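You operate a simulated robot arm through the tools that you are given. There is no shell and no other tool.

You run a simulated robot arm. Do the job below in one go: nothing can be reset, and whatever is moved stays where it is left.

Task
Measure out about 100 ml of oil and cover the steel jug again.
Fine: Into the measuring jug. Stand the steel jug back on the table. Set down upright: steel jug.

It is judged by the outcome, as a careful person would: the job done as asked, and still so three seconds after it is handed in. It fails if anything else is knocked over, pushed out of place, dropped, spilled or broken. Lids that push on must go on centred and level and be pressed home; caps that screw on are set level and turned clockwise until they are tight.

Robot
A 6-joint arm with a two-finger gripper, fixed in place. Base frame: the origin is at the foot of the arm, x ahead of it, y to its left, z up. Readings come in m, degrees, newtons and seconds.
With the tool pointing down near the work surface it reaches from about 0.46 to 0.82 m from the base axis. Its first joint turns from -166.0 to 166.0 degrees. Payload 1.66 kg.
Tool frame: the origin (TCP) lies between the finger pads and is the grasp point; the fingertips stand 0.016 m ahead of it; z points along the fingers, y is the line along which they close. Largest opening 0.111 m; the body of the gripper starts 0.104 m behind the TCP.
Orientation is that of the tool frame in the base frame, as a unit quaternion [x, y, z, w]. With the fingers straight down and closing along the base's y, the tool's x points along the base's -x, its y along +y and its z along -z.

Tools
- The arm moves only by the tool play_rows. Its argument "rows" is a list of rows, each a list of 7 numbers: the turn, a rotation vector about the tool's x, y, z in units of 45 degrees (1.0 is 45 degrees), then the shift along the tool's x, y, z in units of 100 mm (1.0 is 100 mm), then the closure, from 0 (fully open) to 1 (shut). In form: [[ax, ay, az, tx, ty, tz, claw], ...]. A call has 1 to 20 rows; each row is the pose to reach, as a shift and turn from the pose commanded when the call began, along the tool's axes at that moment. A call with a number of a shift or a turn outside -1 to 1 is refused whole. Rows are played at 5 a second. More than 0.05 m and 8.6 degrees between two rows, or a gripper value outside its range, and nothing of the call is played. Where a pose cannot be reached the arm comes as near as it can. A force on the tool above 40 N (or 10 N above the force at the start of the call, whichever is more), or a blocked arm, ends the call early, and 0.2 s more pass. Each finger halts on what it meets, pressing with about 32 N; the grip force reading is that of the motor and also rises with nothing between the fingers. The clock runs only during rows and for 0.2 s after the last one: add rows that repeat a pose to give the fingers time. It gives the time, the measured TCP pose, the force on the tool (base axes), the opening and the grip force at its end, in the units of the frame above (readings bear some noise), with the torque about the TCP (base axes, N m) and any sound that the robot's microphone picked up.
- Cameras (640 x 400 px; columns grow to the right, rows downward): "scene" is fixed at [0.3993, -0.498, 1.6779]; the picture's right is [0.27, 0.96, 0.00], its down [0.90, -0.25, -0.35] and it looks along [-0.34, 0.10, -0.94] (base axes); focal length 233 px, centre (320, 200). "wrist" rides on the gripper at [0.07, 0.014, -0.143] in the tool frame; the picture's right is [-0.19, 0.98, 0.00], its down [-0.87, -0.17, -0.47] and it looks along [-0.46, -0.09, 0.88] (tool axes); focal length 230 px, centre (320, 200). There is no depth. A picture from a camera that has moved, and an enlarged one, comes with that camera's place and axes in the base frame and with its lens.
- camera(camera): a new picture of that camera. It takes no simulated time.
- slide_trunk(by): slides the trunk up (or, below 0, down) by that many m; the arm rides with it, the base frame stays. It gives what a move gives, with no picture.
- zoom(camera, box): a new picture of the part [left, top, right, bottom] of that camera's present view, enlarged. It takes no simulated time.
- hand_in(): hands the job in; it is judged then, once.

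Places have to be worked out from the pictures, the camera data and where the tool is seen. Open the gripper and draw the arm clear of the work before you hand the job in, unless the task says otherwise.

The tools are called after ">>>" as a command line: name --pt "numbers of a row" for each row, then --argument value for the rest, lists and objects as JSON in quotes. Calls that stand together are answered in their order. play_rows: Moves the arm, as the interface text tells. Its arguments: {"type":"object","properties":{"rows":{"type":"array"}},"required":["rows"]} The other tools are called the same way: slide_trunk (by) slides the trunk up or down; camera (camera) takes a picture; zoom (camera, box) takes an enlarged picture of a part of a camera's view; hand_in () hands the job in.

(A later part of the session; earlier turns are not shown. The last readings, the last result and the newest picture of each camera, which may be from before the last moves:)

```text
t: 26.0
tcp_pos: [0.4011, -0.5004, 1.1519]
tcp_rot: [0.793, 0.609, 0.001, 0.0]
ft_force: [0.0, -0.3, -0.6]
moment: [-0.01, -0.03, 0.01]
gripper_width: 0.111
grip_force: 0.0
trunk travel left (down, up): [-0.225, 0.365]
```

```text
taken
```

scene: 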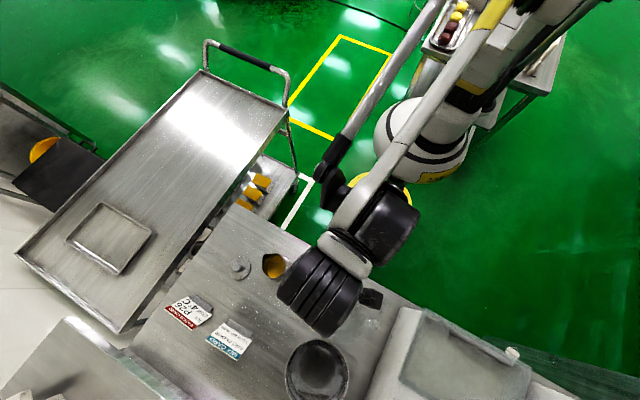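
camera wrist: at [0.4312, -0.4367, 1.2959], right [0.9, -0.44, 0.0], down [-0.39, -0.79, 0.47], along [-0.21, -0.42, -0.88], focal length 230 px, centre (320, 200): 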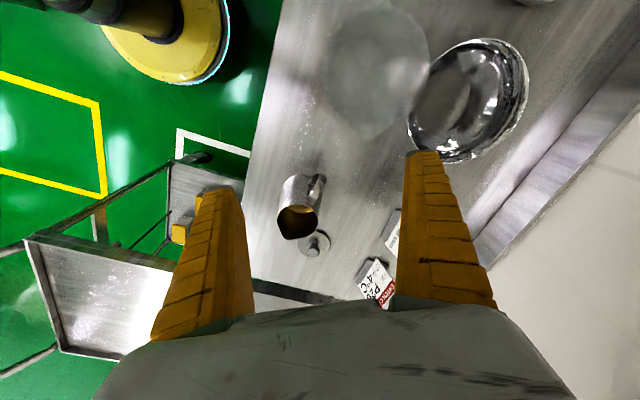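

Turning works. I add 30° more so the pour direction would be ~45° azimuth, then rehearse the tilt.

>>> play_rows --pt "0 0 0.167 0 0 0 0" --pt "0 0 0.333 0 0 0 0" --pt "0 0 0.5 0 0 0 0" --pt "0 0 0.667 0 0 0 0"

>>> play_rows --pt "0 -0.167 0 0 0 0 0" --pt "0 -0.333 0 0 0 0 0" --pt "0 -0.5 0 0 0 0 0" --pt "0 -0.667 0 0 0 0 0" --pt "0 -0.833 0 0 0 0 0" --pt "0 -1 0 0 0 0 0"

>>> play_rows --pt "0 -0.167 0 0 0 0 0" --pt "0 -0.333 0 0 0 0 0" --pt "0 -0.333 0 0 0 0 0"

>>> camera --camera "wrist"

>>> camera --camera "scene"

```text
t: 27.0
tcp_pos: [0.4013, -0.5015, 1.1523]
tcp_rot: [0.924, 0.382, 0.001, 0.0]
ft_force: [0.1, 0.1, 0.3]
moment: [-0.03, -0.02, -0.02]
gripper_width: 0.1111
grip_force: 0.0
trunk travel left (down, up): [-0.225, 0.365]
```

```text
t: 28.4
tcp_pos: [0.4026, -0.5004, 1.1528]
tcp_rot: [0.853, 0.353, -0.355, 0.147]
ft_force: [-0.1, 0.0, 0.2]
moment: [-0.01, 0.01, 0.0]
gripper_width: 0.111
grip_force: 0.0
trunk travel left (down, up): [-0.225, 0.365]
```

```text
t: 29.2
tcp_pos: [0.4018, -0.5, 1.1531]
tcp_rot: [0.8, 0.331, -0.462, 0.192]
ft_force: [-0.3, 0.3, 0.7]
moment: [-0.01, 0.01, 0.01]
gripper_width: 0.1109
grip_force: 0.0
trunk travel left (down, up): [-0.225, 0.365]
```

```text
taken
camera wrist: at [0.5224, -0.3982, 1.1644], right [0.63, -0.76, 0.16], down [-0.13, 0.1, 0.99], along [-0.77, -0.64, -0.04], focal length 230 px, centre (320, 200)
```

wrist: 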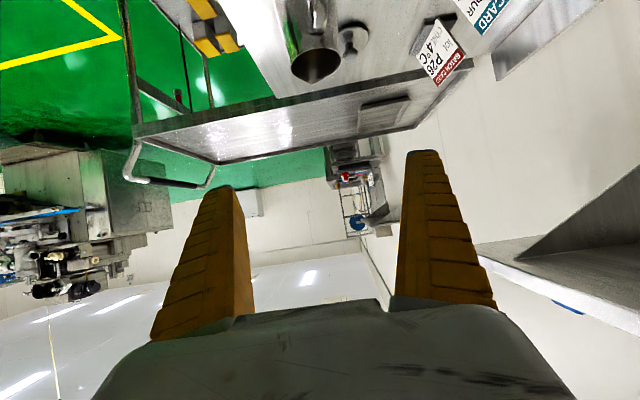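

```text
taken
```

scene: 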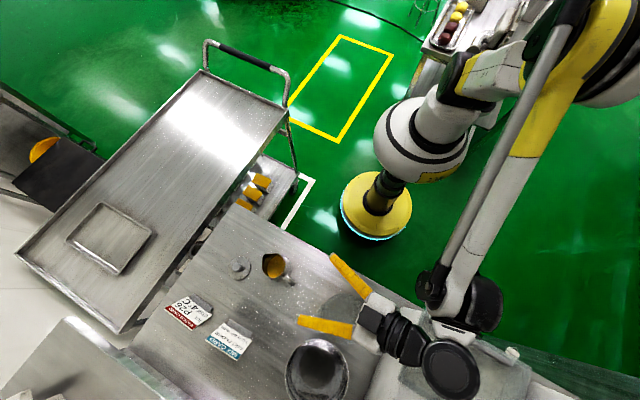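

Tilt of 60° at this azimuth is reachable. I check it also reaches at pouring height near the measuring jug (about z≈1.03, empty-handed).

>>> play_rows --pt "0 0 0 0.24 0.09 0.18 0" --pt "0 0 0 0.48 0.18 0.36 0" --pt "0 0 0 0.72 0.27 0.54 0" --pt "0 0 0 0.96 0.35 0.72 0" --pt "0 0 0 0.96 0.35 0.72 0"

>>> camera --camera "wrist"

>>> camera --camera "scene"

```text
t: 30.4
tcp_pos: [0.4178, -0.5345, 1.0332]
tcp_rot: [0.8, 0.331, -0.462, 0.191]
ft_force: [-0.6, -0.1, 0.5]
moment: [-0.04, -0.04, 0.0]
gripper_width: 0.111
grip_force: 0.0
trunk travel left (down, up): [-0.225, 0.365]
```

```text
taken
camera wrist: at [0.5386, -0.4324, 1.0457], right [0.63, -0.76, 0.16], down [-0.14, 0.1, 0.99], along [-0.77, -0.64, -0.04], focal length 230 px, centre (320, 200)
```

wrist: 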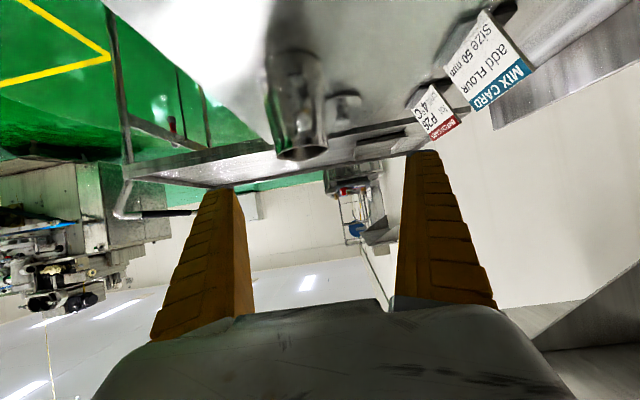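

```text
taken
```

scene: 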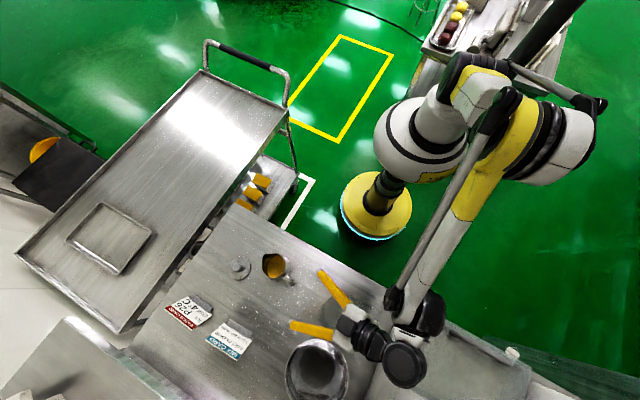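

Reachable. This is also a nice near-horizontal view of the steel jug; zooming to check its height.

>>> zoom --camera "wrist" --box '[240, 20, 400, 180]'

>>> zoom --camera "scene" --box '[280, 260, 420, 400]'

```text
2.50 times, centred on (320, 100) of wrist
camera zoom: at [0.5386, -0.4324, 1.0457], right [0.63, -0.76, 0.16], down [-0.14, 0.1, 0.99], along [-0.77, -0.64, -0.04], focal length 575 px, centre (320, 450)
```

zoom: 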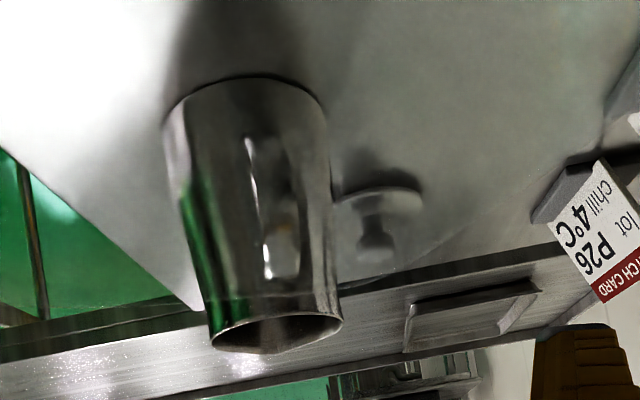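

```text
2.86 times, centred on (350, 330) of scene
camera zoom: at [0.3993, -0.498, 1.6779], right [0.27, 0.96, 0.0], down [0.9, -0.25, -0.35], along [-0.34, 0.1, -0.94], focal length 666 px, centre (234, -171)
```

zoom: 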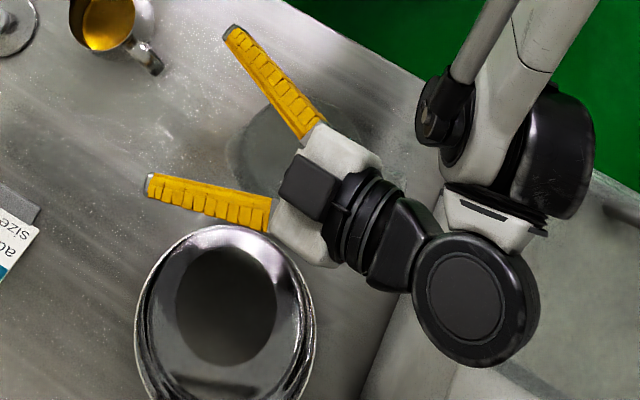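

The jug tapers: ~0.087 m at the base, ~0.068 m at the rim, about 0.13 m tall; oil level likely ~0.9. Rehearsal OK, so I return to upright and go back over the steel jug.

>>> play_rows --pt "0 0 0 -0.289 0 -0.167 0" --pt "0 0 0 -0.578 0 -0.333 0" --pt "0 0 0 -0.866 0 -0.5 0" --pt "0 0 0 -0.866 0 -0.5 0"

>>> play_rows --pt "0 0.167 0 0 0 0 0" --pt "0 0.333 0 0 0 0 0" --pt "0 0.5 0 0 0 0 0" --pt "0 0.667 0 0 0 0 0" --pt "0 0.833 0 0 0 0 0" --pt "0 1 0 0 0 0 0"

>>> play_rows --pt "0 0.167 0 0 0 0 0" --pt "0 0.333 0 0 0 0 0" --pt "0 0.333 0 0 0 0 0"

>>> play_rows --pt "0 0 -0.167 -0.117 -0.02 0 0" --pt "0 0 -0.333 -0.233 -0.04 0 0" --pt "0 0 -0.5 -0.35 -0.06 0 0" --pt "0 0 -0.667 -0.467 -0.08 0 0" --pt "0 0 -0.833 -0.583 -0.1 0 0" --pt "0 0 -1 -0.7 -0.12 0 0"

>>> play_rows --pt "0 0 -0.167 -0.067 -0.097 0 0" --pt "0 0 -0.333 -0.133 -0.193 0 0" --pt "0 0 -0.5 -0.2 -0.29 0 0" --pt "0 0 -0.667 -0.267 -0.387 0 0" --pt "0 0 -0.833 -0.333 -0.483 0 0" --pt "0 0 -1 -0.4 -0.58 0 0"

>>> play_rows --pt "0 0 -0.167 0 0 0 0" --pt "0 0 -0.333 0 0 0 0" --pt "0 0 -0.5 0 0 0 0" --pt "0 0 -0.667 0 0 0 0" --pt "0 0 -0.833 0 0 0 0" --pt "0 0 -1 0 0 0 0"

>>> play_rows --pt "0 0 -0.167 0 0 0 0" --pt "0 0 -0.333 0 0 0 0" --pt "0 0 -0.5 0 0 0 0" --pt "0 0 -0.667 0 0 0 0" --pt "0 0 -0.667 0 0 0 0"

>>> camera --camera "wrist"

```text
t: 31.4
tcp_pos: [0.4178, -0.5373, 1.1337]
tcp_rot: [0.8, 0.332, -0.462, 0.192]
ft_force: [0.3, 0.3, 0.0]
moment: [-0.03, 0.0, -0.01]
gripper_width: 0.1111
grip_force: 0.1
trunk travel left (down, up): [-0.225, 0.365]
```

```text
t: 32.8
tcp_pos: [0.416, -0.5354, 1.1329]
tcp_rot: [0.916, 0.379, -0.12, 0.05]
ft_force: [-0.7, 0.1, 0.3]
moment: [0.03, -0.01, 0.0]
gripper_width: 0.1111
grip_force: 0.0
trunk travel left (down, up): [-0.225, 0.365]
```

```text
t: 33.6
tcp_pos: [0.4171, -0.5361, 1.1328]
tcp_rot: [0.924, 0.383, 0.001, 0.0]
ft_force: [0.7, 0.3, -0.6]
moment: [-0.01, 0.0, 0.0]
gripper_width: 0.1108
grip_force: 0.0
trunk travel left (down, up): [-0.225, 0.365]
```

```text
t: 35.0
tcp_pos: [0.3593, -0.5784, 1.132]
tcp_rot: [0.706, 0.708, 0.001, 0.0]
ft_force: [-0.3, 0.1, 0.5]
moment: [-0.02, -0.01, -0.02]
gripper_width: 0.1108
grip_force: 0.1
trunk travel left (down, up): [-0.225, 0.365]
```

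```text
t: 36.4
tcp_pos: [0.3001, -0.619, 1.133]
tcp_rot: [0.381, 0.924, 0.0, 0.0]
ft_force: [0.3, 0.3, 0.7]
moment: [-0.03, -0.02, 0.01]
gripper_width: 0.1111
grip_force: 0.1
trunk travel left (down, up): [-0.225, 0.365]
```

```text
t: 37.8
tcp_pos: [0.3003, -0.6179, 1.1336]
tcp_rot: [-0.001, 1.0, 0.0, 0.001]
ft_force: [0.6, 0.5, -0.3]
moment: [0.0, -0.01, 0.01]
gripper_width: 0.1109
grip_force: 0.1
trunk travel left (down, up): [-0.225, 0.365]
```

```text
t: 39.0
tcp_pos: [0.3008, -0.6184, 1.1327]
tcp_rot: [-0.26, 0.966, 0.0, -0.001]
ft_force: [-0.1, -1.0, -0.5]
moment: [0.0, -0.01, -0.03]
gripper_width: 0.1109
grip_force: 0.1
trunk travel left (down, up): [-0.225, 0.365]
```

```text
taken
camera wrist: at [0.2325, -0.6407, 1.2766], right [-0.33, 0.94, 0.0], down [0.83, 0.29, 0.47], along [0.45, 0.15, -0.88], focal length 230 px, centre (320, 200)
```

wrist: 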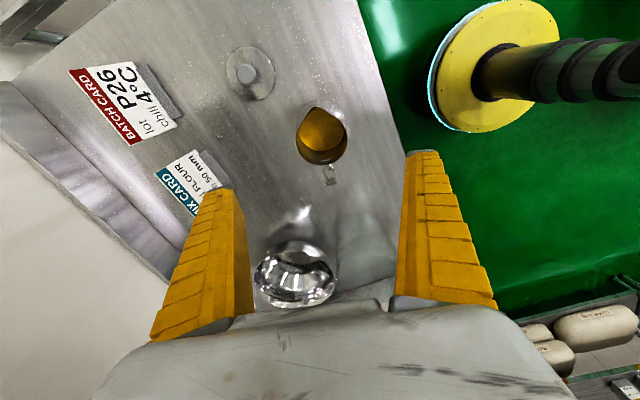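

Upright again over the jug. Descending with fingers straddling the jug across the spout–handle axis.

>>> play_rows --pt "0 0 0 -0.01 0.012 0.4 0" --pt "0 0 0 -0.02 0.025 0.8 0" --pt "0 0 0 -0.02 0.025 1 0" --pt "0 0 0 -0.02 0.025 1 0"

>>> camera --camera "wrist"

>>> zoom --camera "scene" --box '[200, 200, 360, 320]'

```text
t: 40.0
tcp_pos: [0.3004, -0.6139, 1.0361]
tcp_rot: [-0.26, 0.966, 0.0, 0.0]
ft_force: [-0.5, 0.2, -0.4]
moment: [0.02, 0.01, -0.02]
gripper_width: 0.1107
grip_force: 0.0
trunk travel left (down, up): [-0.225, 0.365]
```

```text
taken
camera wrist: at [0.2328, -0.6372, 1.1799], right [-0.33, 0.94, 0.0], down [0.83, 0.29, 0.47], along [0.45, 0.15, -0.88], focal length 230 px, centre (320, 200)
```

wrist: 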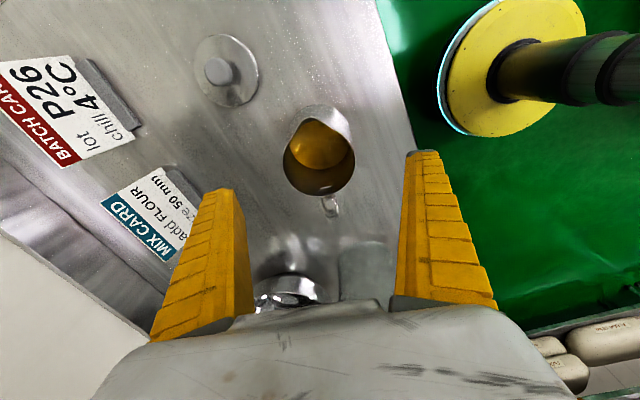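

```text
3.33 times, centred on (280, 260) of scene
camera zoom: at [0.3993, -0.498, 1.6779], right [0.27, 0.96, 0.0], down [0.9, -0.25, -0.35], along [-0.34, 0.1, -0.94], focal length 777 px, centre (453, 0)
```

zoom: 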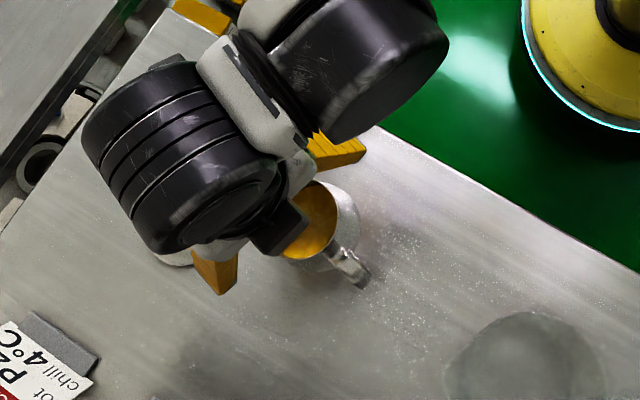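

Well centred. Descending the rest of the way to TCP z≈0.90.

>>> play_rows --pt "0 0 0 0 0 0.3 0" --pt "0 0 0 0 0 0.6 0" --pt "0 0 0 0 0 0.9 0" --pt "0 0 0 0 0 1 0"

>>> play_rows --pt "0 0 0 0 0 0.12 0" --pt "0 0 0 0 0 0.24 0" --pt "0 0 0 0 0 0.36 0" --pt "0 0 0 0 0 0.36 0"

>>> camera --camera "wrist"

>>> zoom --camera "scene" --box '[200, 200, 360, 320]'

```text
t: 41.0
tcp_pos: [0.3029, -0.6147, 0.9322]
tcp_rot: [-0.259, 0.966, 0.0, -0.001]
ft_force: [-0.1, -0.6, 0.6]
moment: [-0.02, 0.0, -0.03]
gripper_width: 0.1109
grip_force: 0.0
trunk travel left (down, up): [-0.225, 0.365]
```

```text
t: 42.0
tcp_pos: [0.3009, -0.6127, 0.897]
tcp_rot: [-0.258, 0.966, 0.0, 0.0]
ft_force: [0.2, -0.7, 3.2]
moment: [0.03, -0.02, 0.0]
gripper_width: 0.1117
grip_force: 0.1
trunk travel left (down, up): [-0.225, 0.365]
```

```text
taken
camera wrist: at [0.2337, -0.6361, 1.0405], right [-0.33, 0.94, 0.0], down [0.83, 0.29, 0.47], along [0.45, 0.15, -0.88], focal length 230 px, centre (320, 200)
```

wrist: 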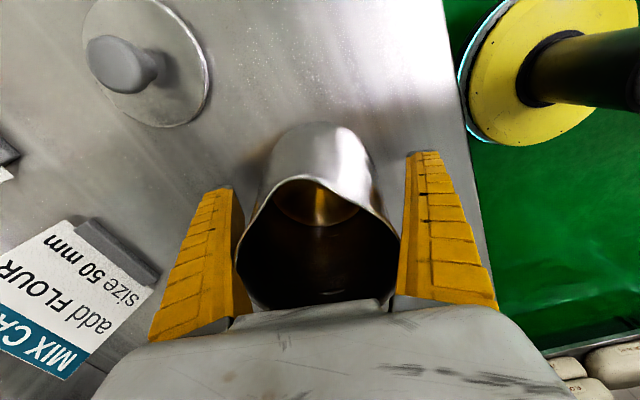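

```text
3.33 times, centred on (280, 260) of scene
camera zoom: at [0.3993, -0.498, 1.6779], right [0.27, 0.96, 0.0], down [0.9, -0.25, -0.35], along [-0.34, 0.1, -0.94], focal length 777 px, centre (453, 0)
```

zoom: 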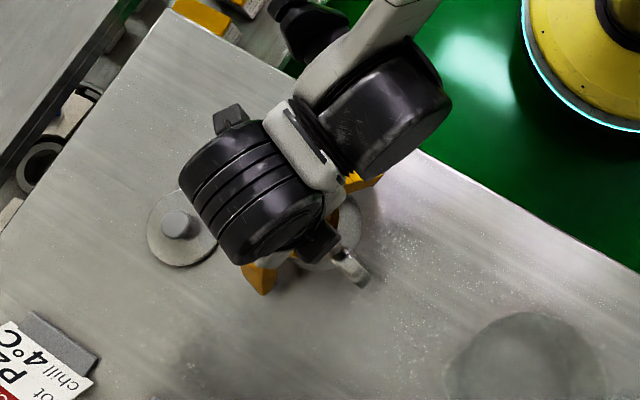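

There's a slight upward force (3 N): the jug's rim is touching the finger roots. I raise 15 mm and re-check.

>>> play_rows --pt "0 0 0 0 0 -0.07 0" --pt "0 0 0 0 0 -0.15 0" --pt "0 0 0 0 0 -0.15 0"

>>> camera --camera "wrist"

>>> zoom --camera "wrist" --box '[200, 130, 440, 330]'

```text
t: 42.8
tcp_pos: [0.3018, -0.6138, 0.9117]
tcp_rot: [-0.259, 0.966, 0.001, 0.0]
ft_force: [0.7, 0.0, 0.2]
moment: [0.04, 0.01, -0.01]
gripper_width: 0.1106
grip_force: 0.0
trunk travel left (down, up): [-0.225, 0.365]
```

```text
taken
camera wrist: at [0.2335, -0.637, 1.056], right [-0.33, 0.94, 0.0], down [0.83, 0.29, 0.47], along [0.45, 0.15, -0.88], focal length 230 px, centre (320, 200)
```

wrist: 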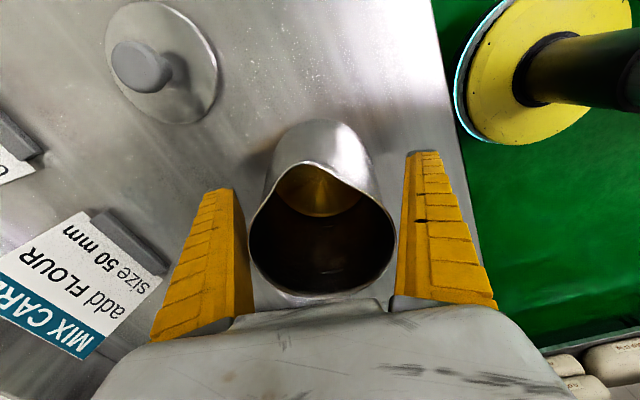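

```text
2.00 times, centred on (320, 230) of wrist
camera zoom: at [0.2335, -0.637, 1.056], right [-0.33, 0.94, 0.0], down [0.83, 0.29, 0.47], along [0.45, 0.15, -0.88], focal length 460 px, centre (320, 140)
```

zoom: 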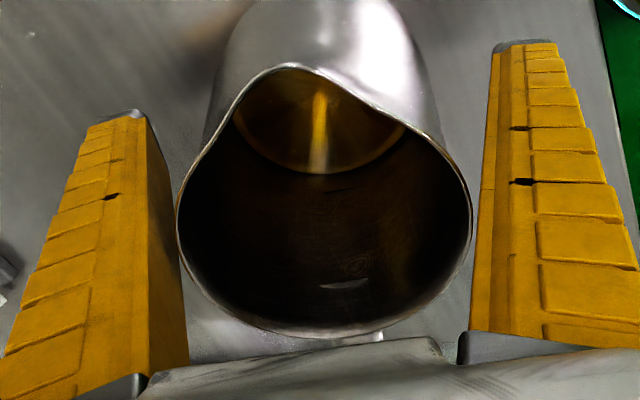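

The fingers are thicker toward their roots, which touched the rim. I raise another 8 mm (TCP ≈0.92) and close on the jug body.

>>> play_rows --pt "0 0 0 0 0 -0.08 0" --pt "0 0 0 0 0 -0.08 0.1" --pt "0 0 0 0 0 -0.08 0.2" --pt "0 0 0 0 0 -0.08 0.3" --pt "0 0 0 0 0 -0.08 0.5" --pt "0 0 0 0 0 -0.08 1" --pt "0 0 0 0 0 -0.08 1"

>>> camera --camera "wrist"

>>> zoom --camera "scene" --box '[200, 200, 360, 320]'

```text
t: 44.4
tcp_pos: [0.3019, -0.6145, 0.9218]
tcp_rot: [-0.258, 0.966, 0.0, 0.0]
ft_force: [1.2, -2.3, 1.5]
moment: [0.07, -0.01, 0.0]
gripper_width: 0.071
grip_force: 32.0
trunk travel left (down, up): [-0.225, 0.365]
```

```text
taken
camera wrist: at [0.2334, -0.6366, 1.064], right [-0.33, 0.94, 0.0], down [0.83, 0.29, 0.47], along [0.45, 0.15, -0.88], focal length 230 px, centre (320, 200)
```

wrist: 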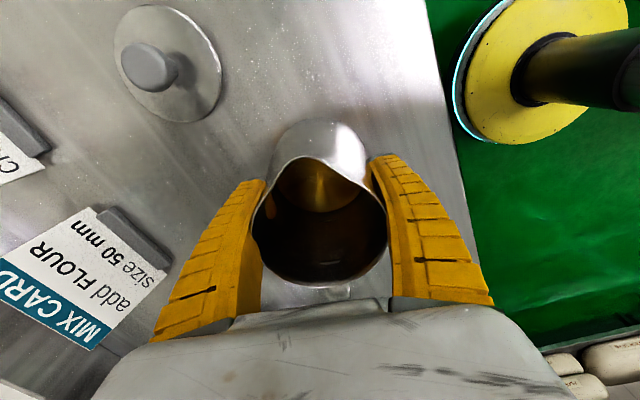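

```text
3.33 times, centred on (280, 260) of scene
camera zoom: at [0.3993, -0.498, 1.6779], right [0.27, 0.96, 0.0], down [0.9, -0.25, -0.35], along [-0.34, 0.1, -0.94], focal length 777 px, centre (453, 0)
```

zoom: 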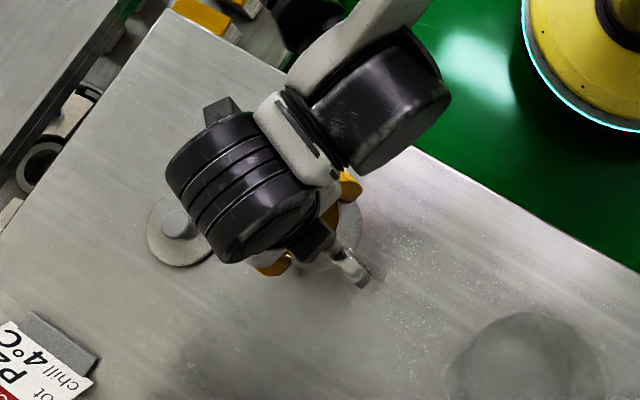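

Gripped at 71 mm width, centred. Lifting slightly to check the hold and the weight.

>>> play_rows --pt "0 0 0 0 0 -0.03 1" --pt "0 0 0 0 0 -0.06 1" --pt "0 0 0 0 0 -0.1 1" --pt "0 0 0 0 0 -0.1 1" --pt "0 0 0 0 0 -0.1 1"

>>> play_rows --pt "0 0 0 0 0 0 1"

>>> play_rows --pt "0 0 0 0 0 0 1"

>>> play_rows --pt "0 0 0 0 0 0 1"

>>> camera --camera "wrist"

```text
t: 45.6
tcp_pos: [0.3023, -0.6139, 0.929]
tcp_rot: [-0.258, 0.966, 0.0, 0.0]
ft_force: [0.6, 1.0, -3.8]
moment: [0.01, 0.02, -0.04]
gripper_width: 0.0706
grip_force: 32.2
trunk travel left (down, up): [-0.225, 0.365]
```

```text
t: 46.0
tcp_pos: [0.3022, -0.6142, 0.9307]
tcp_rot: [-0.259, 0.966, -0.001, 0.0]
ft_force: [-0.8, 0.0, -4.7]
moment: [0.0, 0.03, -0.05]
gripper_width: 0.0707
grip_force: 31.7
trunk travel left (down, up): [-0.225, 0.365]
```

```text
t: 46.4
tcp_pos: [0.3021, -0.6155, 0.931]
tcp_rot: [-0.259, 0.966, 0.0, 0.0]
ft_force: [0.1, -0.4, -3.7]
moment: [0.02, 0.01, 0.0]
gripper_width: 0.0708
grip_force: 32.2
trunk travel left (down, up): [-0.225, 0.365]
```

```text
t: 46.8
tcp_pos: [0.3024, -0.6143, 0.9289]
tcp_rot: [-0.259, 0.966, -0.001, 0.0]
ft_force: [0.4, -0.4, -3.9]
moment: [-0.04, 0.0, -0.02]
gripper_width: 0.0707
grip_force: 31.6
trunk travel left (down, up): [-0.225, 0.365]
```

```text
taken
camera wrist: at [0.2343, -0.6375, 1.074], right [-0.33, 0.94, 0.0], down [0.83, 0.29, 0.47], along [0.45, 0.15, -0.88], focal length 230 px, centre (320, 200)
```

wrist: 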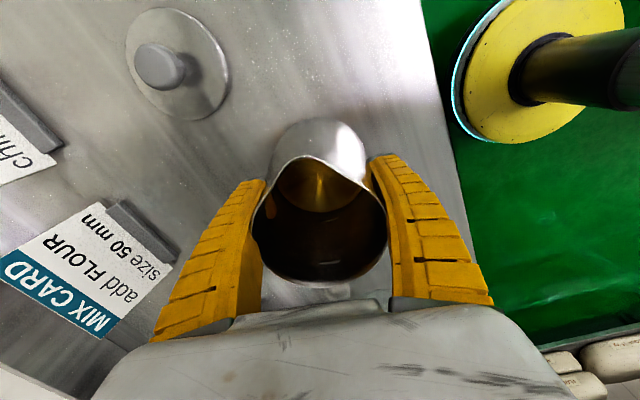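

Held firmly; total weight ≈4.0 N. I lift it level and clear of everything.

>>> play_rows --pt "0 0 0 0 0 -0.15 1" --pt "0 0 0 0 0 -0.35 1" --pt "0 0 0 0 0 -0.55 1" --pt "0 0 0 0 0 -0.75 1" --pt "0 0 0 0 0 -0.9 1" --pt "0 0 0 0 0 -1 1" --pt "0 0 0 0 0 -1 1"

>>> play_rows --pt "0 0 0 0 0 -0.15 1" --pt "0 0 0 0 0 -0.3 1" --pt "0 0 0 0 0 -0.4 1" --pt "0 0 0 0 0 -0.4 1"

>>> camera --camera "wrist"

>>> camera --camera "scene"

```text
t: 48.4
tcp_pos: [0.3018, -0.6153, 1.0295]
tcp_rot: [-0.258, 0.966, 0.0, -0.001]
ft_force: [-0.8, -0.1, -3.6]
moment: [0.0, 0.01, -0.01]
gripper_width: 0.0708
grip_force: 31.6
trunk travel left (down, up): [-0.225, 0.365]
```

```text
t: 49.4
tcp_pos: [0.3011, -0.613, 1.0689]
tcp_rot: [-0.26, 0.966, 0.0, 0.0]
ft_force: [0.2, -0.2, -3.4]
moment: [0.0, 0.02, 0.0]
gripper_width: 0.0706
grip_force: 31.9
trunk travel left (down, up): [-0.225, 0.365]
```

```text
taken
camera wrist: at [0.233, -0.6364, 1.2133], right [-0.33, 0.94, 0.0], down [0.83, 0.29, 0.47], along [0.45, 0.15, -0.88], focal length 230 px, centre (320, 200)
```

wrist: 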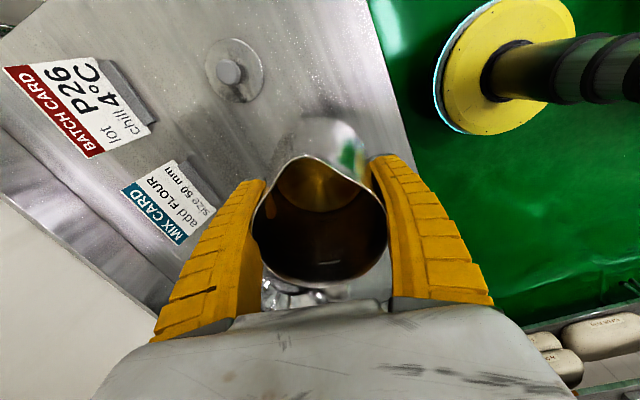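

```text
taken
```

scene: 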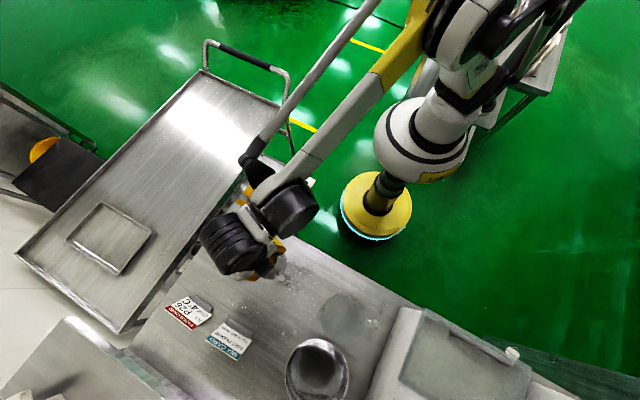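

Stable. Now rotating and carrying the jug toward the pre-pour position, spout turning to face the measuring jug.

>>> play_rows --pt "0 0 0.125 -0.07 0.004 0 1" --pt "0 0 0.25 -0.145 0.008 0 1" --pt "0 0 0.375 -0.22 0.012 0 1" --pt "0 0 0.5 -0.29 0.015 0 1" --pt "0 0 0.625 -0.365 0.02 0 1" --pt "0 0 0.75 -0.44 0.022 0 1" --pt "0 0 0.875 -0.51 0.026 0 1" --pt "0 0 1 -0.583 0.03 0 1"

>>> play_rows --pt "0 0 0.125 -0.049 0.054 0 1" --pt "0 0 0.25 -0.098 0.108 0 1" --pt "0 0 0.375 -0.147 0.163 0 1" --pt "0 0 0.5 -0.195 0.217 0 1" --pt "0 0 0.625 -0.244 0.271 0 1" --pt "0 0 0.75 -0.293 0.325 0 1" --pt "0 0 0.875 -0.342 0.38 0 1" --pt "0 0 1 -0.391 0.434 0 1"

>>> play_rows --pt "0 0 0.125 0 0 0 1" --pt "0 0 0.25 0 0 0 1" --pt "0 0 0.375 0 0 0 1" --pt "0 0 0.5 0 0 0 1" --pt "0 0 0.625 0 0 0 1" --pt "0 0 0.75 0 0 0 1" --pt "0 0 0.875 0 0 0 1" --pt "0 0 1 0 0 0 1"

>>> play_rows --pt "0 0 0.125 0 0 0 1" --pt "0 0 0.25 0 0 0 1" --pt "0 0 0.375 0 0 0 1" --pt "0 0 0.5 0 0 0 1" --pt "0 0 0.667 0 0 0 1" --pt "0 0 0.667 0 0 0 1" --pt "0 0 0.667 0 0 0 1"

>>> camera --camera "wrist"

>>> camera --camera "scene"

```text
t: 51.2
tcp_pos: [0.3503, -0.5821, 1.0698]
tcp_rot: [0.131, 0.991, 0.0, 0.0]
ft_force: [-0.5, 0.1, -3.9]
moment: [-0.02, 0.01, -0.01]
gripper_width: 0.0707
grip_force: 32.0
trunk travel left (down, up): [-0.225, 0.365]
```

```text
t: 53.0
tcp_pos: [0.4008, -0.5516, 1.0695]
tcp_rot: [0.501, 0.865, 0.0, 0.0]
ft_force: [0.6, 1.0, -2.9]
moment: [0.02, 0.01, -0.02]
gripper_width: 0.0706
grip_force: 31.9
trunk travel left (down, up): [-0.225, 0.365]
```

```text
t: 54.8
tcp_pos: [0.3993, -0.5504, 1.0691]
tcp_rot: [0.794, 0.607, 0.0, 0.0]
ft_force: [-0.3, 0.8, -2.9]
moment: [0.0, -0.02, -0.02]
gripper_width: 0.0708
grip_force: 32.0
trunk travel left (down, up): [-0.225, 0.365]
```

```text
t: 56.4
tcp_pos: [0.3996, -0.5493, 1.0694]
tcp_rot: [0.924, 0.383, 0.0, 0.0]
ft_force: [1.1, 0.6, -3.6]
moment: [0.02, -0.03, -0.01]
gripper_width: 0.071
grip_force: 32.0
trunk travel left (down, up): [-0.225, 0.365]
```

```text
taken
camera wrist: at [0.4576, -0.5107, 1.2135], right [0.56, -0.83, 0.0], down [-0.73, -0.49, 0.47], along [-0.39, -0.26, -0.88], focal length 230 px, centre (320, 200)
```

wrist: 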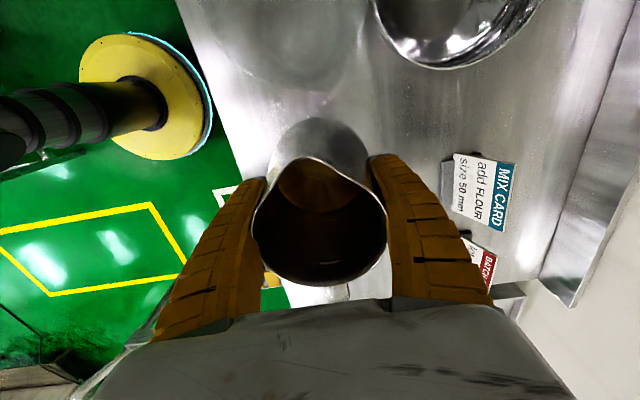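

```text
taken
```

scene: 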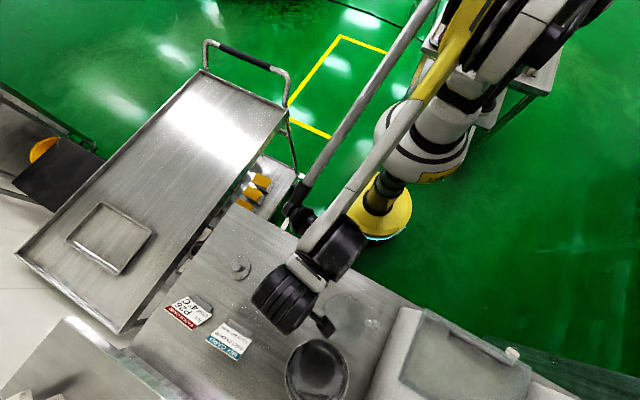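

In the pre-pour position, upright. I take several static weight readings to set the baseline before pouring.

>>> play_rows --pt "0 0 0 0 0 0 1"

>>> play_rows --pt "0 0 0 0 0 0 1"

>>> play_rows --pt "0 0 0 0 0 0 1"

>>> play_rows --pt "0 0 0 0 0 0 1"

>>> play_rows --pt "0 0 0 0 0 0 1"

>>> play_rows --pt "0 0 0 0 0 0 1"

>>> play_rows --pt "0 0 0 0 0 0 1"

>>> play_rows --pt "0 0 0 0 0 0 1"

>>> zoom --camera "wrist" --box '[200, 0, 440, 150]'

>>> zoom --camera "scene" --box '[280, 260, 420, 400]'

```text
t: 56.8
tcp_pos: [0.4005, -0.5497, 1.0696]
tcp_rot: [0.924, 0.382, 0.0, 0.0]
ft_force: [-0.1, -0.2, -3.4]
moment: [0.01, 0.03, 0.02]
gripper_width: 0.0707
grip_force: 31.7
trunk travel left (down, up): [-0.225, 0.365]
```

```text
t: 57.2
tcp_pos: [0.4001, -0.5508, 1.0706]
tcp_rot: [0.924, 0.383, -0.001, 0.0]
ft_force: [0.2, 0.4, -4.9]
moment: [0.01, 0.01, 0.04]
gripper_width: 0.0706
grip_force: 31.6
trunk travel left (down, up): [-0.225, 0.365]
```

```text
t: 57.6
tcp_pos: [0.3997, -0.5502, 1.0696]
tcp_rot: [0.923, 0.384, 0.0, 0.0]
ft_force: [0.8, -0.3, -2.1]
moment: [0.02, -0.03, -0.04]
gripper_width: 0.0709
grip_force: 32.1
trunk travel left (down, up): [-0.225, 0.365]
```

```text
t: 58.0
tcp_pos: [0.3994, -0.5505, 1.0691]
tcp_rot: [0.924, 0.383, 0.0, 0.0]
ft_force: [-0.4, 0.2, -3.3]
moment: [0.0, -0.01, 0.02]
gripper_width: 0.071
grip_force: 32.1
trunk travel left (down, up): [-0.225, 0.365]
```

```text
t: 58.4
tcp_pos: [0.3997, -0.5503, 1.0691]
tcp_rot: [0.924, 0.383, 0.0, 0.001]
ft_force: [-0.8, 0.1, -3.9]
moment: [0.03, -0.04, 0.0]
gripper_width: 0.0707
grip_force: 31.7
trunk travel left (down, up): [-0.225, 0.365]
```

```text
t: 58.8
tcp_pos: [0.3992, -0.5501, 1.0702]
tcp_rot: [0.924, 0.383, 0.001, -0.001]
ft_force: [0.3, -0.3, -3.4]
moment: [0.03, -0.01, 0.03]
gripper_width: 0.0708
grip_force: 32.5
trunk travel left (down, up): [-0.225, 0.365]
```

```text
t: 59.2
tcp_pos: [0.4004, -0.5507, 1.0696]
tcp_rot: [0.924, 0.383, 0.0, 0.0]
ft_force: [0.1, -0.5, -3.8]
moment: [0.02, -0.02, -0.01]
gripper_width: 0.0709
grip_force: 32.2
trunk travel left (down, up): [-0.225, 0.365]
```

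```text
t: 59.6
tcp_pos: [0.3995, -0.5513, 1.0693]
tcp_rot: [0.924, 0.383, 0.0, 0.0]
ft_force: [0.4, 0.5, -4.2]
moment: [0.02, 0.01, 0.0]
gripper_width: 0.0707
grip_force: 31.7
trunk travel left (down, up): [-0.225, 0.365]
```

```text
2.67 times, centred on (320, 75) of wrist
camera zoom: at [0.4575, -0.5107, 1.2135], right [0.56, -0.83, 0.0], down [-0.73, -0.49, 0.47], along [-0.39, -0.26, -0.88], focal length 614 px, centre (320, 533)
```

zoom: 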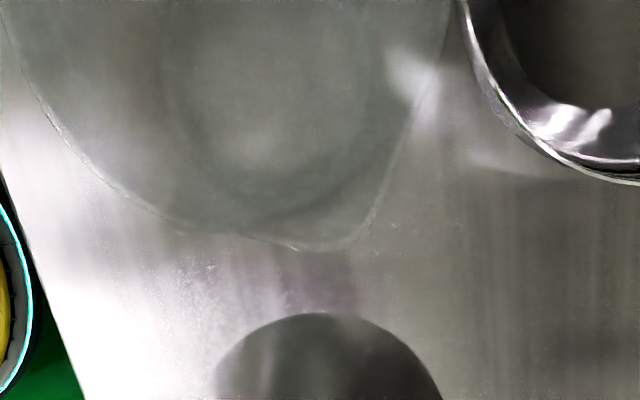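

```text
2.86 times, centred on (350, 330) of scene
camera zoom: at [0.3993, -0.498, 1.6779], right [0.27, 0.96, 0.0], down [0.9, -0.25, -0.35], along [-0.34, 0.1, -0.94], focal length 666 px, centre (234, -171)
```

zoom: 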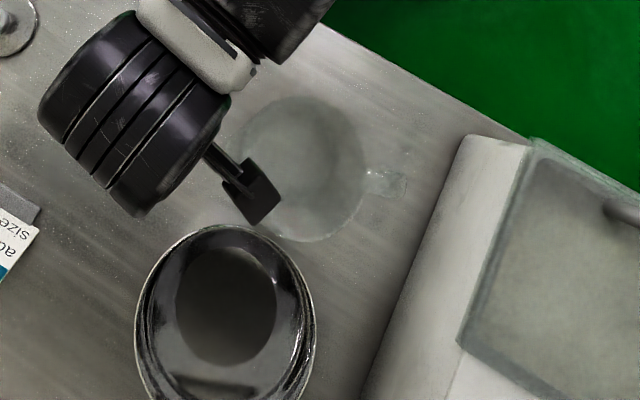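

Baseline weight ≈3.63 N. The measuring jug's spout tip is on my side at ~(0.447,-0.518). I now tilt the jug to 30° (well before oil reaches the lip).

>>> play_rows --pt "0 -0.11 0 0 0 0 1" --pt "0 -0.22 0 0 0 0 1" --pt "0 -0.33 0 0 0 0 1" --pt "0 -0.44 0 0 0 0 1" --pt "0 -0.56 0 0 0 0 1" --pt "0 -0.667 0 0 0 0 1" --pt "0 -0.667 0 0 0 0 1" --pt "0 -0.667 0 0 0 0 1"

>>> camera --camera "wrist"

>>> zoom --camera "scene" --box '[280, 260, 420, 400]'

```text
t: 61.4
tcp_pos: [0.398, -0.5504, 1.0682]
tcp_rot: [0.892, 0.37, -0.239, 0.099]
ft_force: [0.5, 0.9, -3.2]
moment: [0.02, 0.0, -0.02]
gripper_width: 0.0707
grip_force: 32.6
trunk travel left (down, up): [-0.225, 0.365]
```

```text
taken
camera wrist: at [0.5007, -0.466, 1.1593], right [0.58, -0.81, 0.09], down [-0.48, -0.24, 0.84], along [-0.66, -0.53, -0.53], focal length 230 px, centre (320, 200)
```

wrist: 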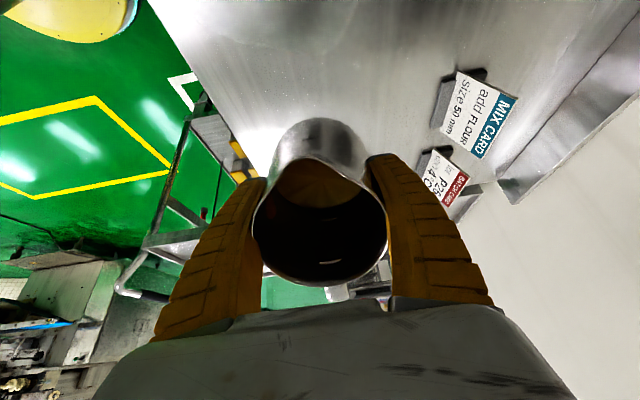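

```text
2.86 times, centred on (350, 330) of scene
camera zoom: at [0.3993, -0.498, 1.6779], right [0.27, 0.96, 0.0], down [0.9, -0.25, -0.35], along [-0.34, 0.1, -0.94], focal length 666 px, centre (234, -171)
```

zoom: 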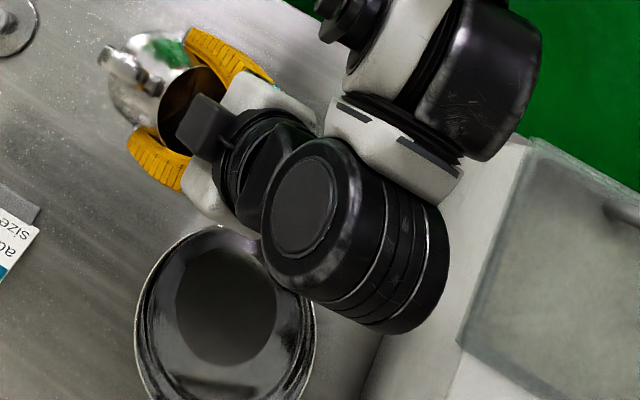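

The jug holds firmly without slipping. Now to 45° while bringing the lip over the measuring jug (about 50 mm above its rim).

>>> play_rows --pt "0 -0.067 0 0.1 0 0.053 1" --pt "0 -0.133 0 0.2 0 0.106 1" --pt "0 -0.2 0 0.3 0 0.16 1" --pt "0 -0.267 0 0.4 0 0.213 1" --pt "0 -0.333 0 0.5 0 0.266 1" --pt "0 -0.333 0 0.5 0 0.266 1" --pt "0 -0.333 0 0.5 0 0.266 1"

>>> camera --camera "wrist"

>>> zoom --camera "scene" --box '[280, 260, 420, 400]'

```text
t: 63.0
tcp_pos: [0.4188, -0.528, 1.0203]
tcp_rot: [0.853, 0.354, -0.354, 0.147]
ft_force: [-0.6, -0.6, -3.1]
moment: [0.04, -0.07, 0.01]
gripper_width: 0.0707
grip_force: 32.0
trunk travel left (down, up): [-0.225, 0.365]
```

```text
taken
camera wrist: at [0.5343, -0.4309, 1.0735], right [0.6, -0.79, 0.13], down [-0.31, -0.08, 0.95], along [-0.74, -0.61, -0.3], focal length 230 px, centre (320, 200)
```

wrist: 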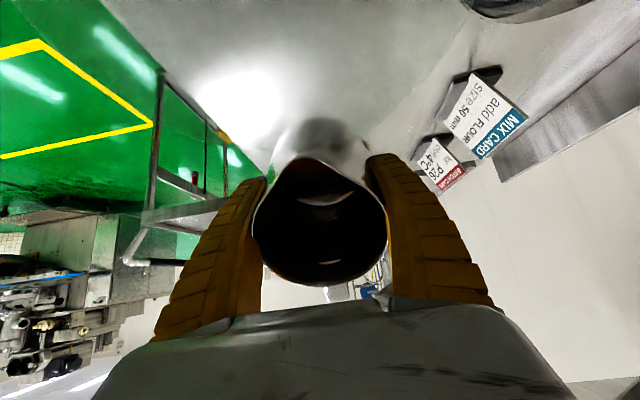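

```text
2.86 times, centred on (350, 330) of scene
camera zoom: at [0.3993, -0.498, 1.6779], right [0.27, 0.96, 0.0], down [0.9, -0.25, -0.35], along [-0.34, 0.1, -0.94], focal length 666 px, centre (234, -171)
```

zoom: 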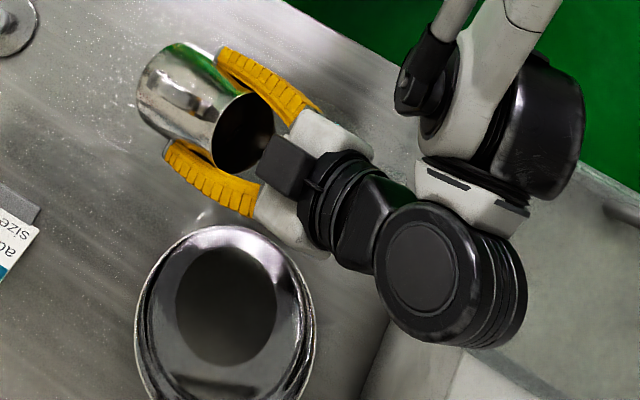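

Lip is over the measuring jug, no oil out yet. Tilting on in small steps: to 50°, holding the lip in place.

>>> play_rows --pt "0 -0.037 0 -0.013 0 -0.013 1" --pt "0 -0.074 0 -0.027 0 -0.027 1" --pt "0 -0.111 0 -0.04 0 -0.04 1" --pt "0 -0.111 0 -0.04 0 -0.04 1" --pt "0 -0.111 0 -0.04 0 -0.04 1"

>>> zoom --camera "wrist" --box '[230, 100, 410, 290]'

>>> zoom --camera "scene" --box '[300, 270, 380, 350]'

```text
t: 64.2
tcp_pos: [0.4198, -0.5289, 1.0266]
tcp_rot: [0.837, 0.347, -0.39, 0.162]
ft_force: [0.7, 0.1, -3.3]
moment: [0.04, -0.06, 0.02]
gripper_width: 0.0708
grip_force: 31.6
trunk travel left (down, up): [-0.225, 0.365]
```

```text
2.11 times, centred on (320, 195) of wrist
camera zoom: at [0.5372, -0.4293, 1.0664], right [0.61, -0.78, 0.15], down [-0.26, -0.02, 0.97], along [-0.75, -0.62, -0.21], focal length 484 px, centre (320, 210)
```

zoom: 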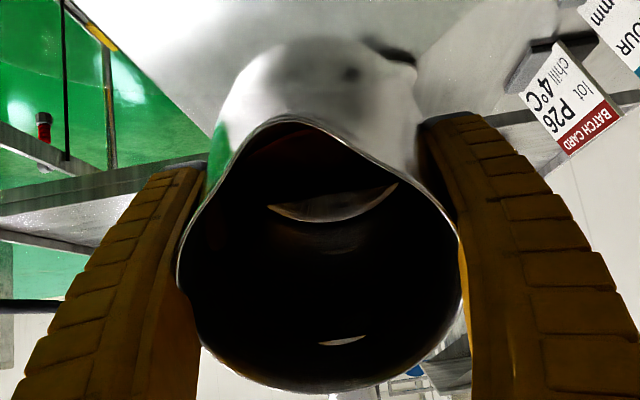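

```text
5.00 times, centred on (340, 310) of scene
camera zoom: at [0.3993, -0.498, 1.6779], right [0.27, 0.96, 0.0], down [0.9, -0.25, -0.35], along [-0.34, 0.1, -0.94], focal length 1165 px, centre (220, -350)
```

zoom: 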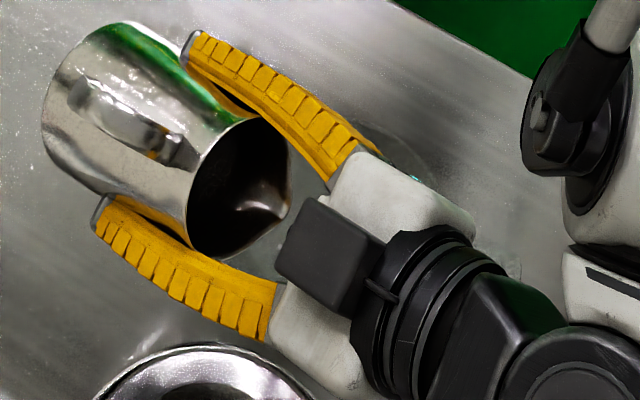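

The lip is placed as computed and oil is moving toward it. Another 2.5° step.

>>> play_rows --pt "0 -0.028 0 -0.011 0 -0.009 1" --pt "0 -0.0556 0 -0.0215 0 -0.018 1" --pt "0 -0.0556 0 -0.0215 0 -0.018 1" --pt "0 -0.0556 0 -0.0215 0 -0.018 1"

>>> zoom --camera "wrist" --box '[230, 100, 410, 290]'

>>> zoom --camera "scene" --box '[300, 270, 380, 350]'

```text
t: 65.2
tcp_pos: [0.4201, -0.5283, 1.0292]
tcp_rot: [0.828, 0.344, -0.408, 0.17]
ft_force: [0.0, -0.6, -3.6]
moment: [0.08, -0.04, -0.01]
gripper_width: 0.0707
grip_force: 31.7
trunk travel left (down, up): [-0.225, 0.365]
```

```text
2.11 times, centred on (320, 195) of wrist
camera zoom: at [0.5385, -0.4276, 1.0621], right [0.61, -0.78, 0.15], down [-0.23, 0.01, 0.97], along [-0.76, -0.63, -0.17], focal length 484 px, centre (320, 210)
```

zoom: 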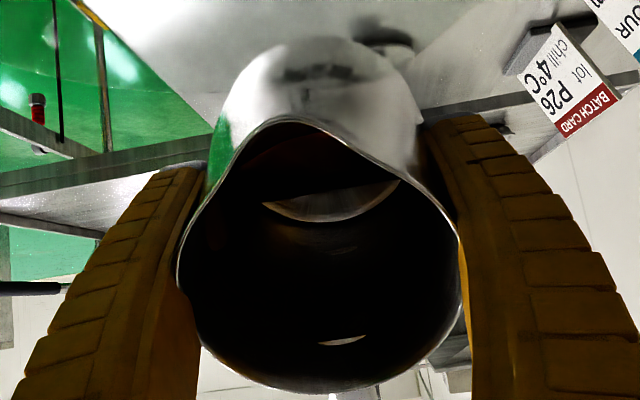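

```text
5.00 times, centred on (340, 310) of scene
camera zoom: at [0.3993, -0.498, 1.6779], right [0.27, 0.96, 0.0], down [0.9, -0.25, -0.35], along [-0.34, 0.1, -0.94], focal length 1165 px, centre (220, -350)
```

zoom: 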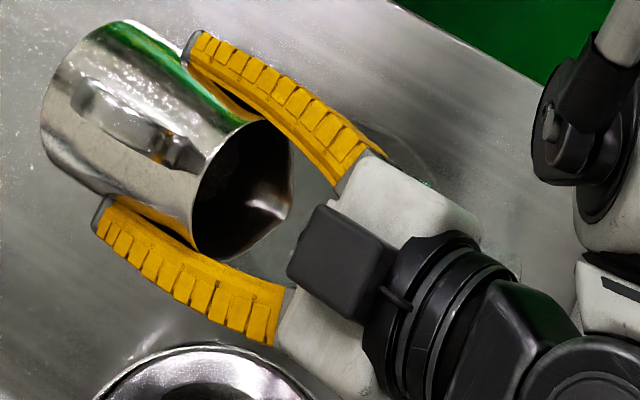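

No flow yet; the inner bottom is starting to show, so the oil is lower than at the lip. Next step to 55°, then 57.5°.

>>> play_rows --pt "0 -0.028 0 -0.011 0 -0.009 1" --pt "0 -0.0556 0 -0.022 0 -0.017 1" --pt "0 -0.0556 0 -0.022 0 -0.017 1" --pt "0 -0.0556 0 -0.022 0 -0.017 1"

>>> zoom --camera "scene" --box '[300, 270, 380, 350]'

>>> play_rows --pt "0 -0.028 0 -0.0115 0 -0.008 1" --pt "0 -0.0556 0 -0.023 0 -0.016 1" --pt "0 -0.0556 0 -0.023 0 -0.016 1" --pt "0 -0.0556 0 -0.023 0 -0.016 1"

>>> zoom --camera "wrist" --box '[230, 100, 410, 290]'

>>> zoom --camera "scene" --box '[300, 270, 380, 350]'

```text
t: 66.2
tcp_pos: [0.4202, -0.5279, 1.0323]
tcp_rot: [0.819, 0.339, -0.427, 0.177]
ft_force: [0.0, 0.0, -3.7]
moment: [0.03, -0.02, 0.01]
gripper_width: 0.0705
grip_force: 31.5
trunk travel left (down, up): [-0.225, 0.365]
```

```text
5.00 times, centred on (340, 310) of scene
camera zoom: at [0.3993, -0.498, 1.6779], right [0.27, 0.96, 0.0], down [0.9, -0.25, -0.35], along [-0.34, 0.1, -0.94], focal length 1165 px, centre (220, -350)
```

zoom: 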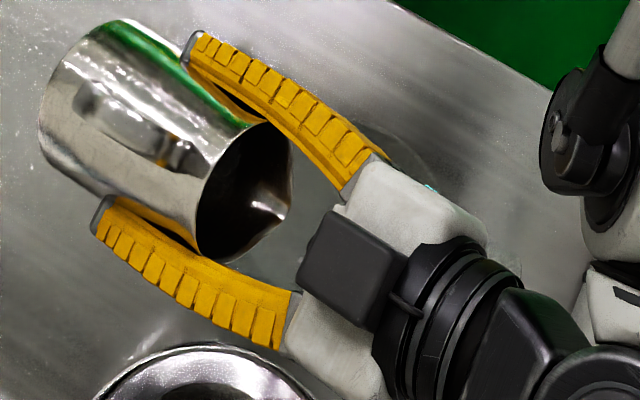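

```text
t: 67.2
tcp_pos: [0.4191, -0.5291, 1.0357]
tcp_rot: [0.81, 0.336, -0.445, 0.185]
ft_force: [-0.1, 1.0, -4.3]
moment: [0.02, -0.01, -0.01]
gripper_width: 0.0708
grip_force: 31.9
trunk travel left (down, up): [-0.225, 0.365]
```

```text
2.11 times, centred on (320, 195) of wrist
camera zoom: at [0.5396, -0.4267, 1.0548], right [0.62, -0.77, 0.16], down [-0.17, 0.07, 0.98], along [-0.76, -0.64, -0.08], focal length 484 px, centre (320, 210)
```

zoom: 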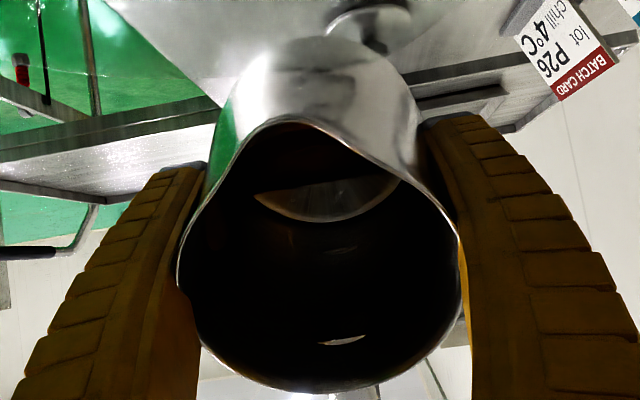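

```text
5.00 times, centred on (340, 310) of scene
camera zoom: at [0.3993, -0.498, 1.6779], right [0.27, 0.96, 0.0], down [0.9, -0.25, -0.35], along [-0.34, 0.1, -0.94], focal length 1165 px, centre (220, -350)
```

zoom: 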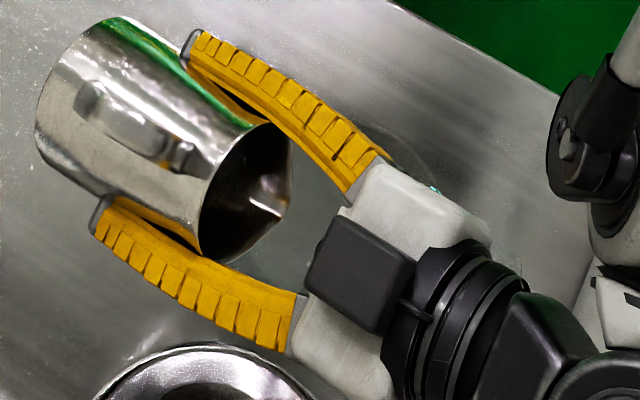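

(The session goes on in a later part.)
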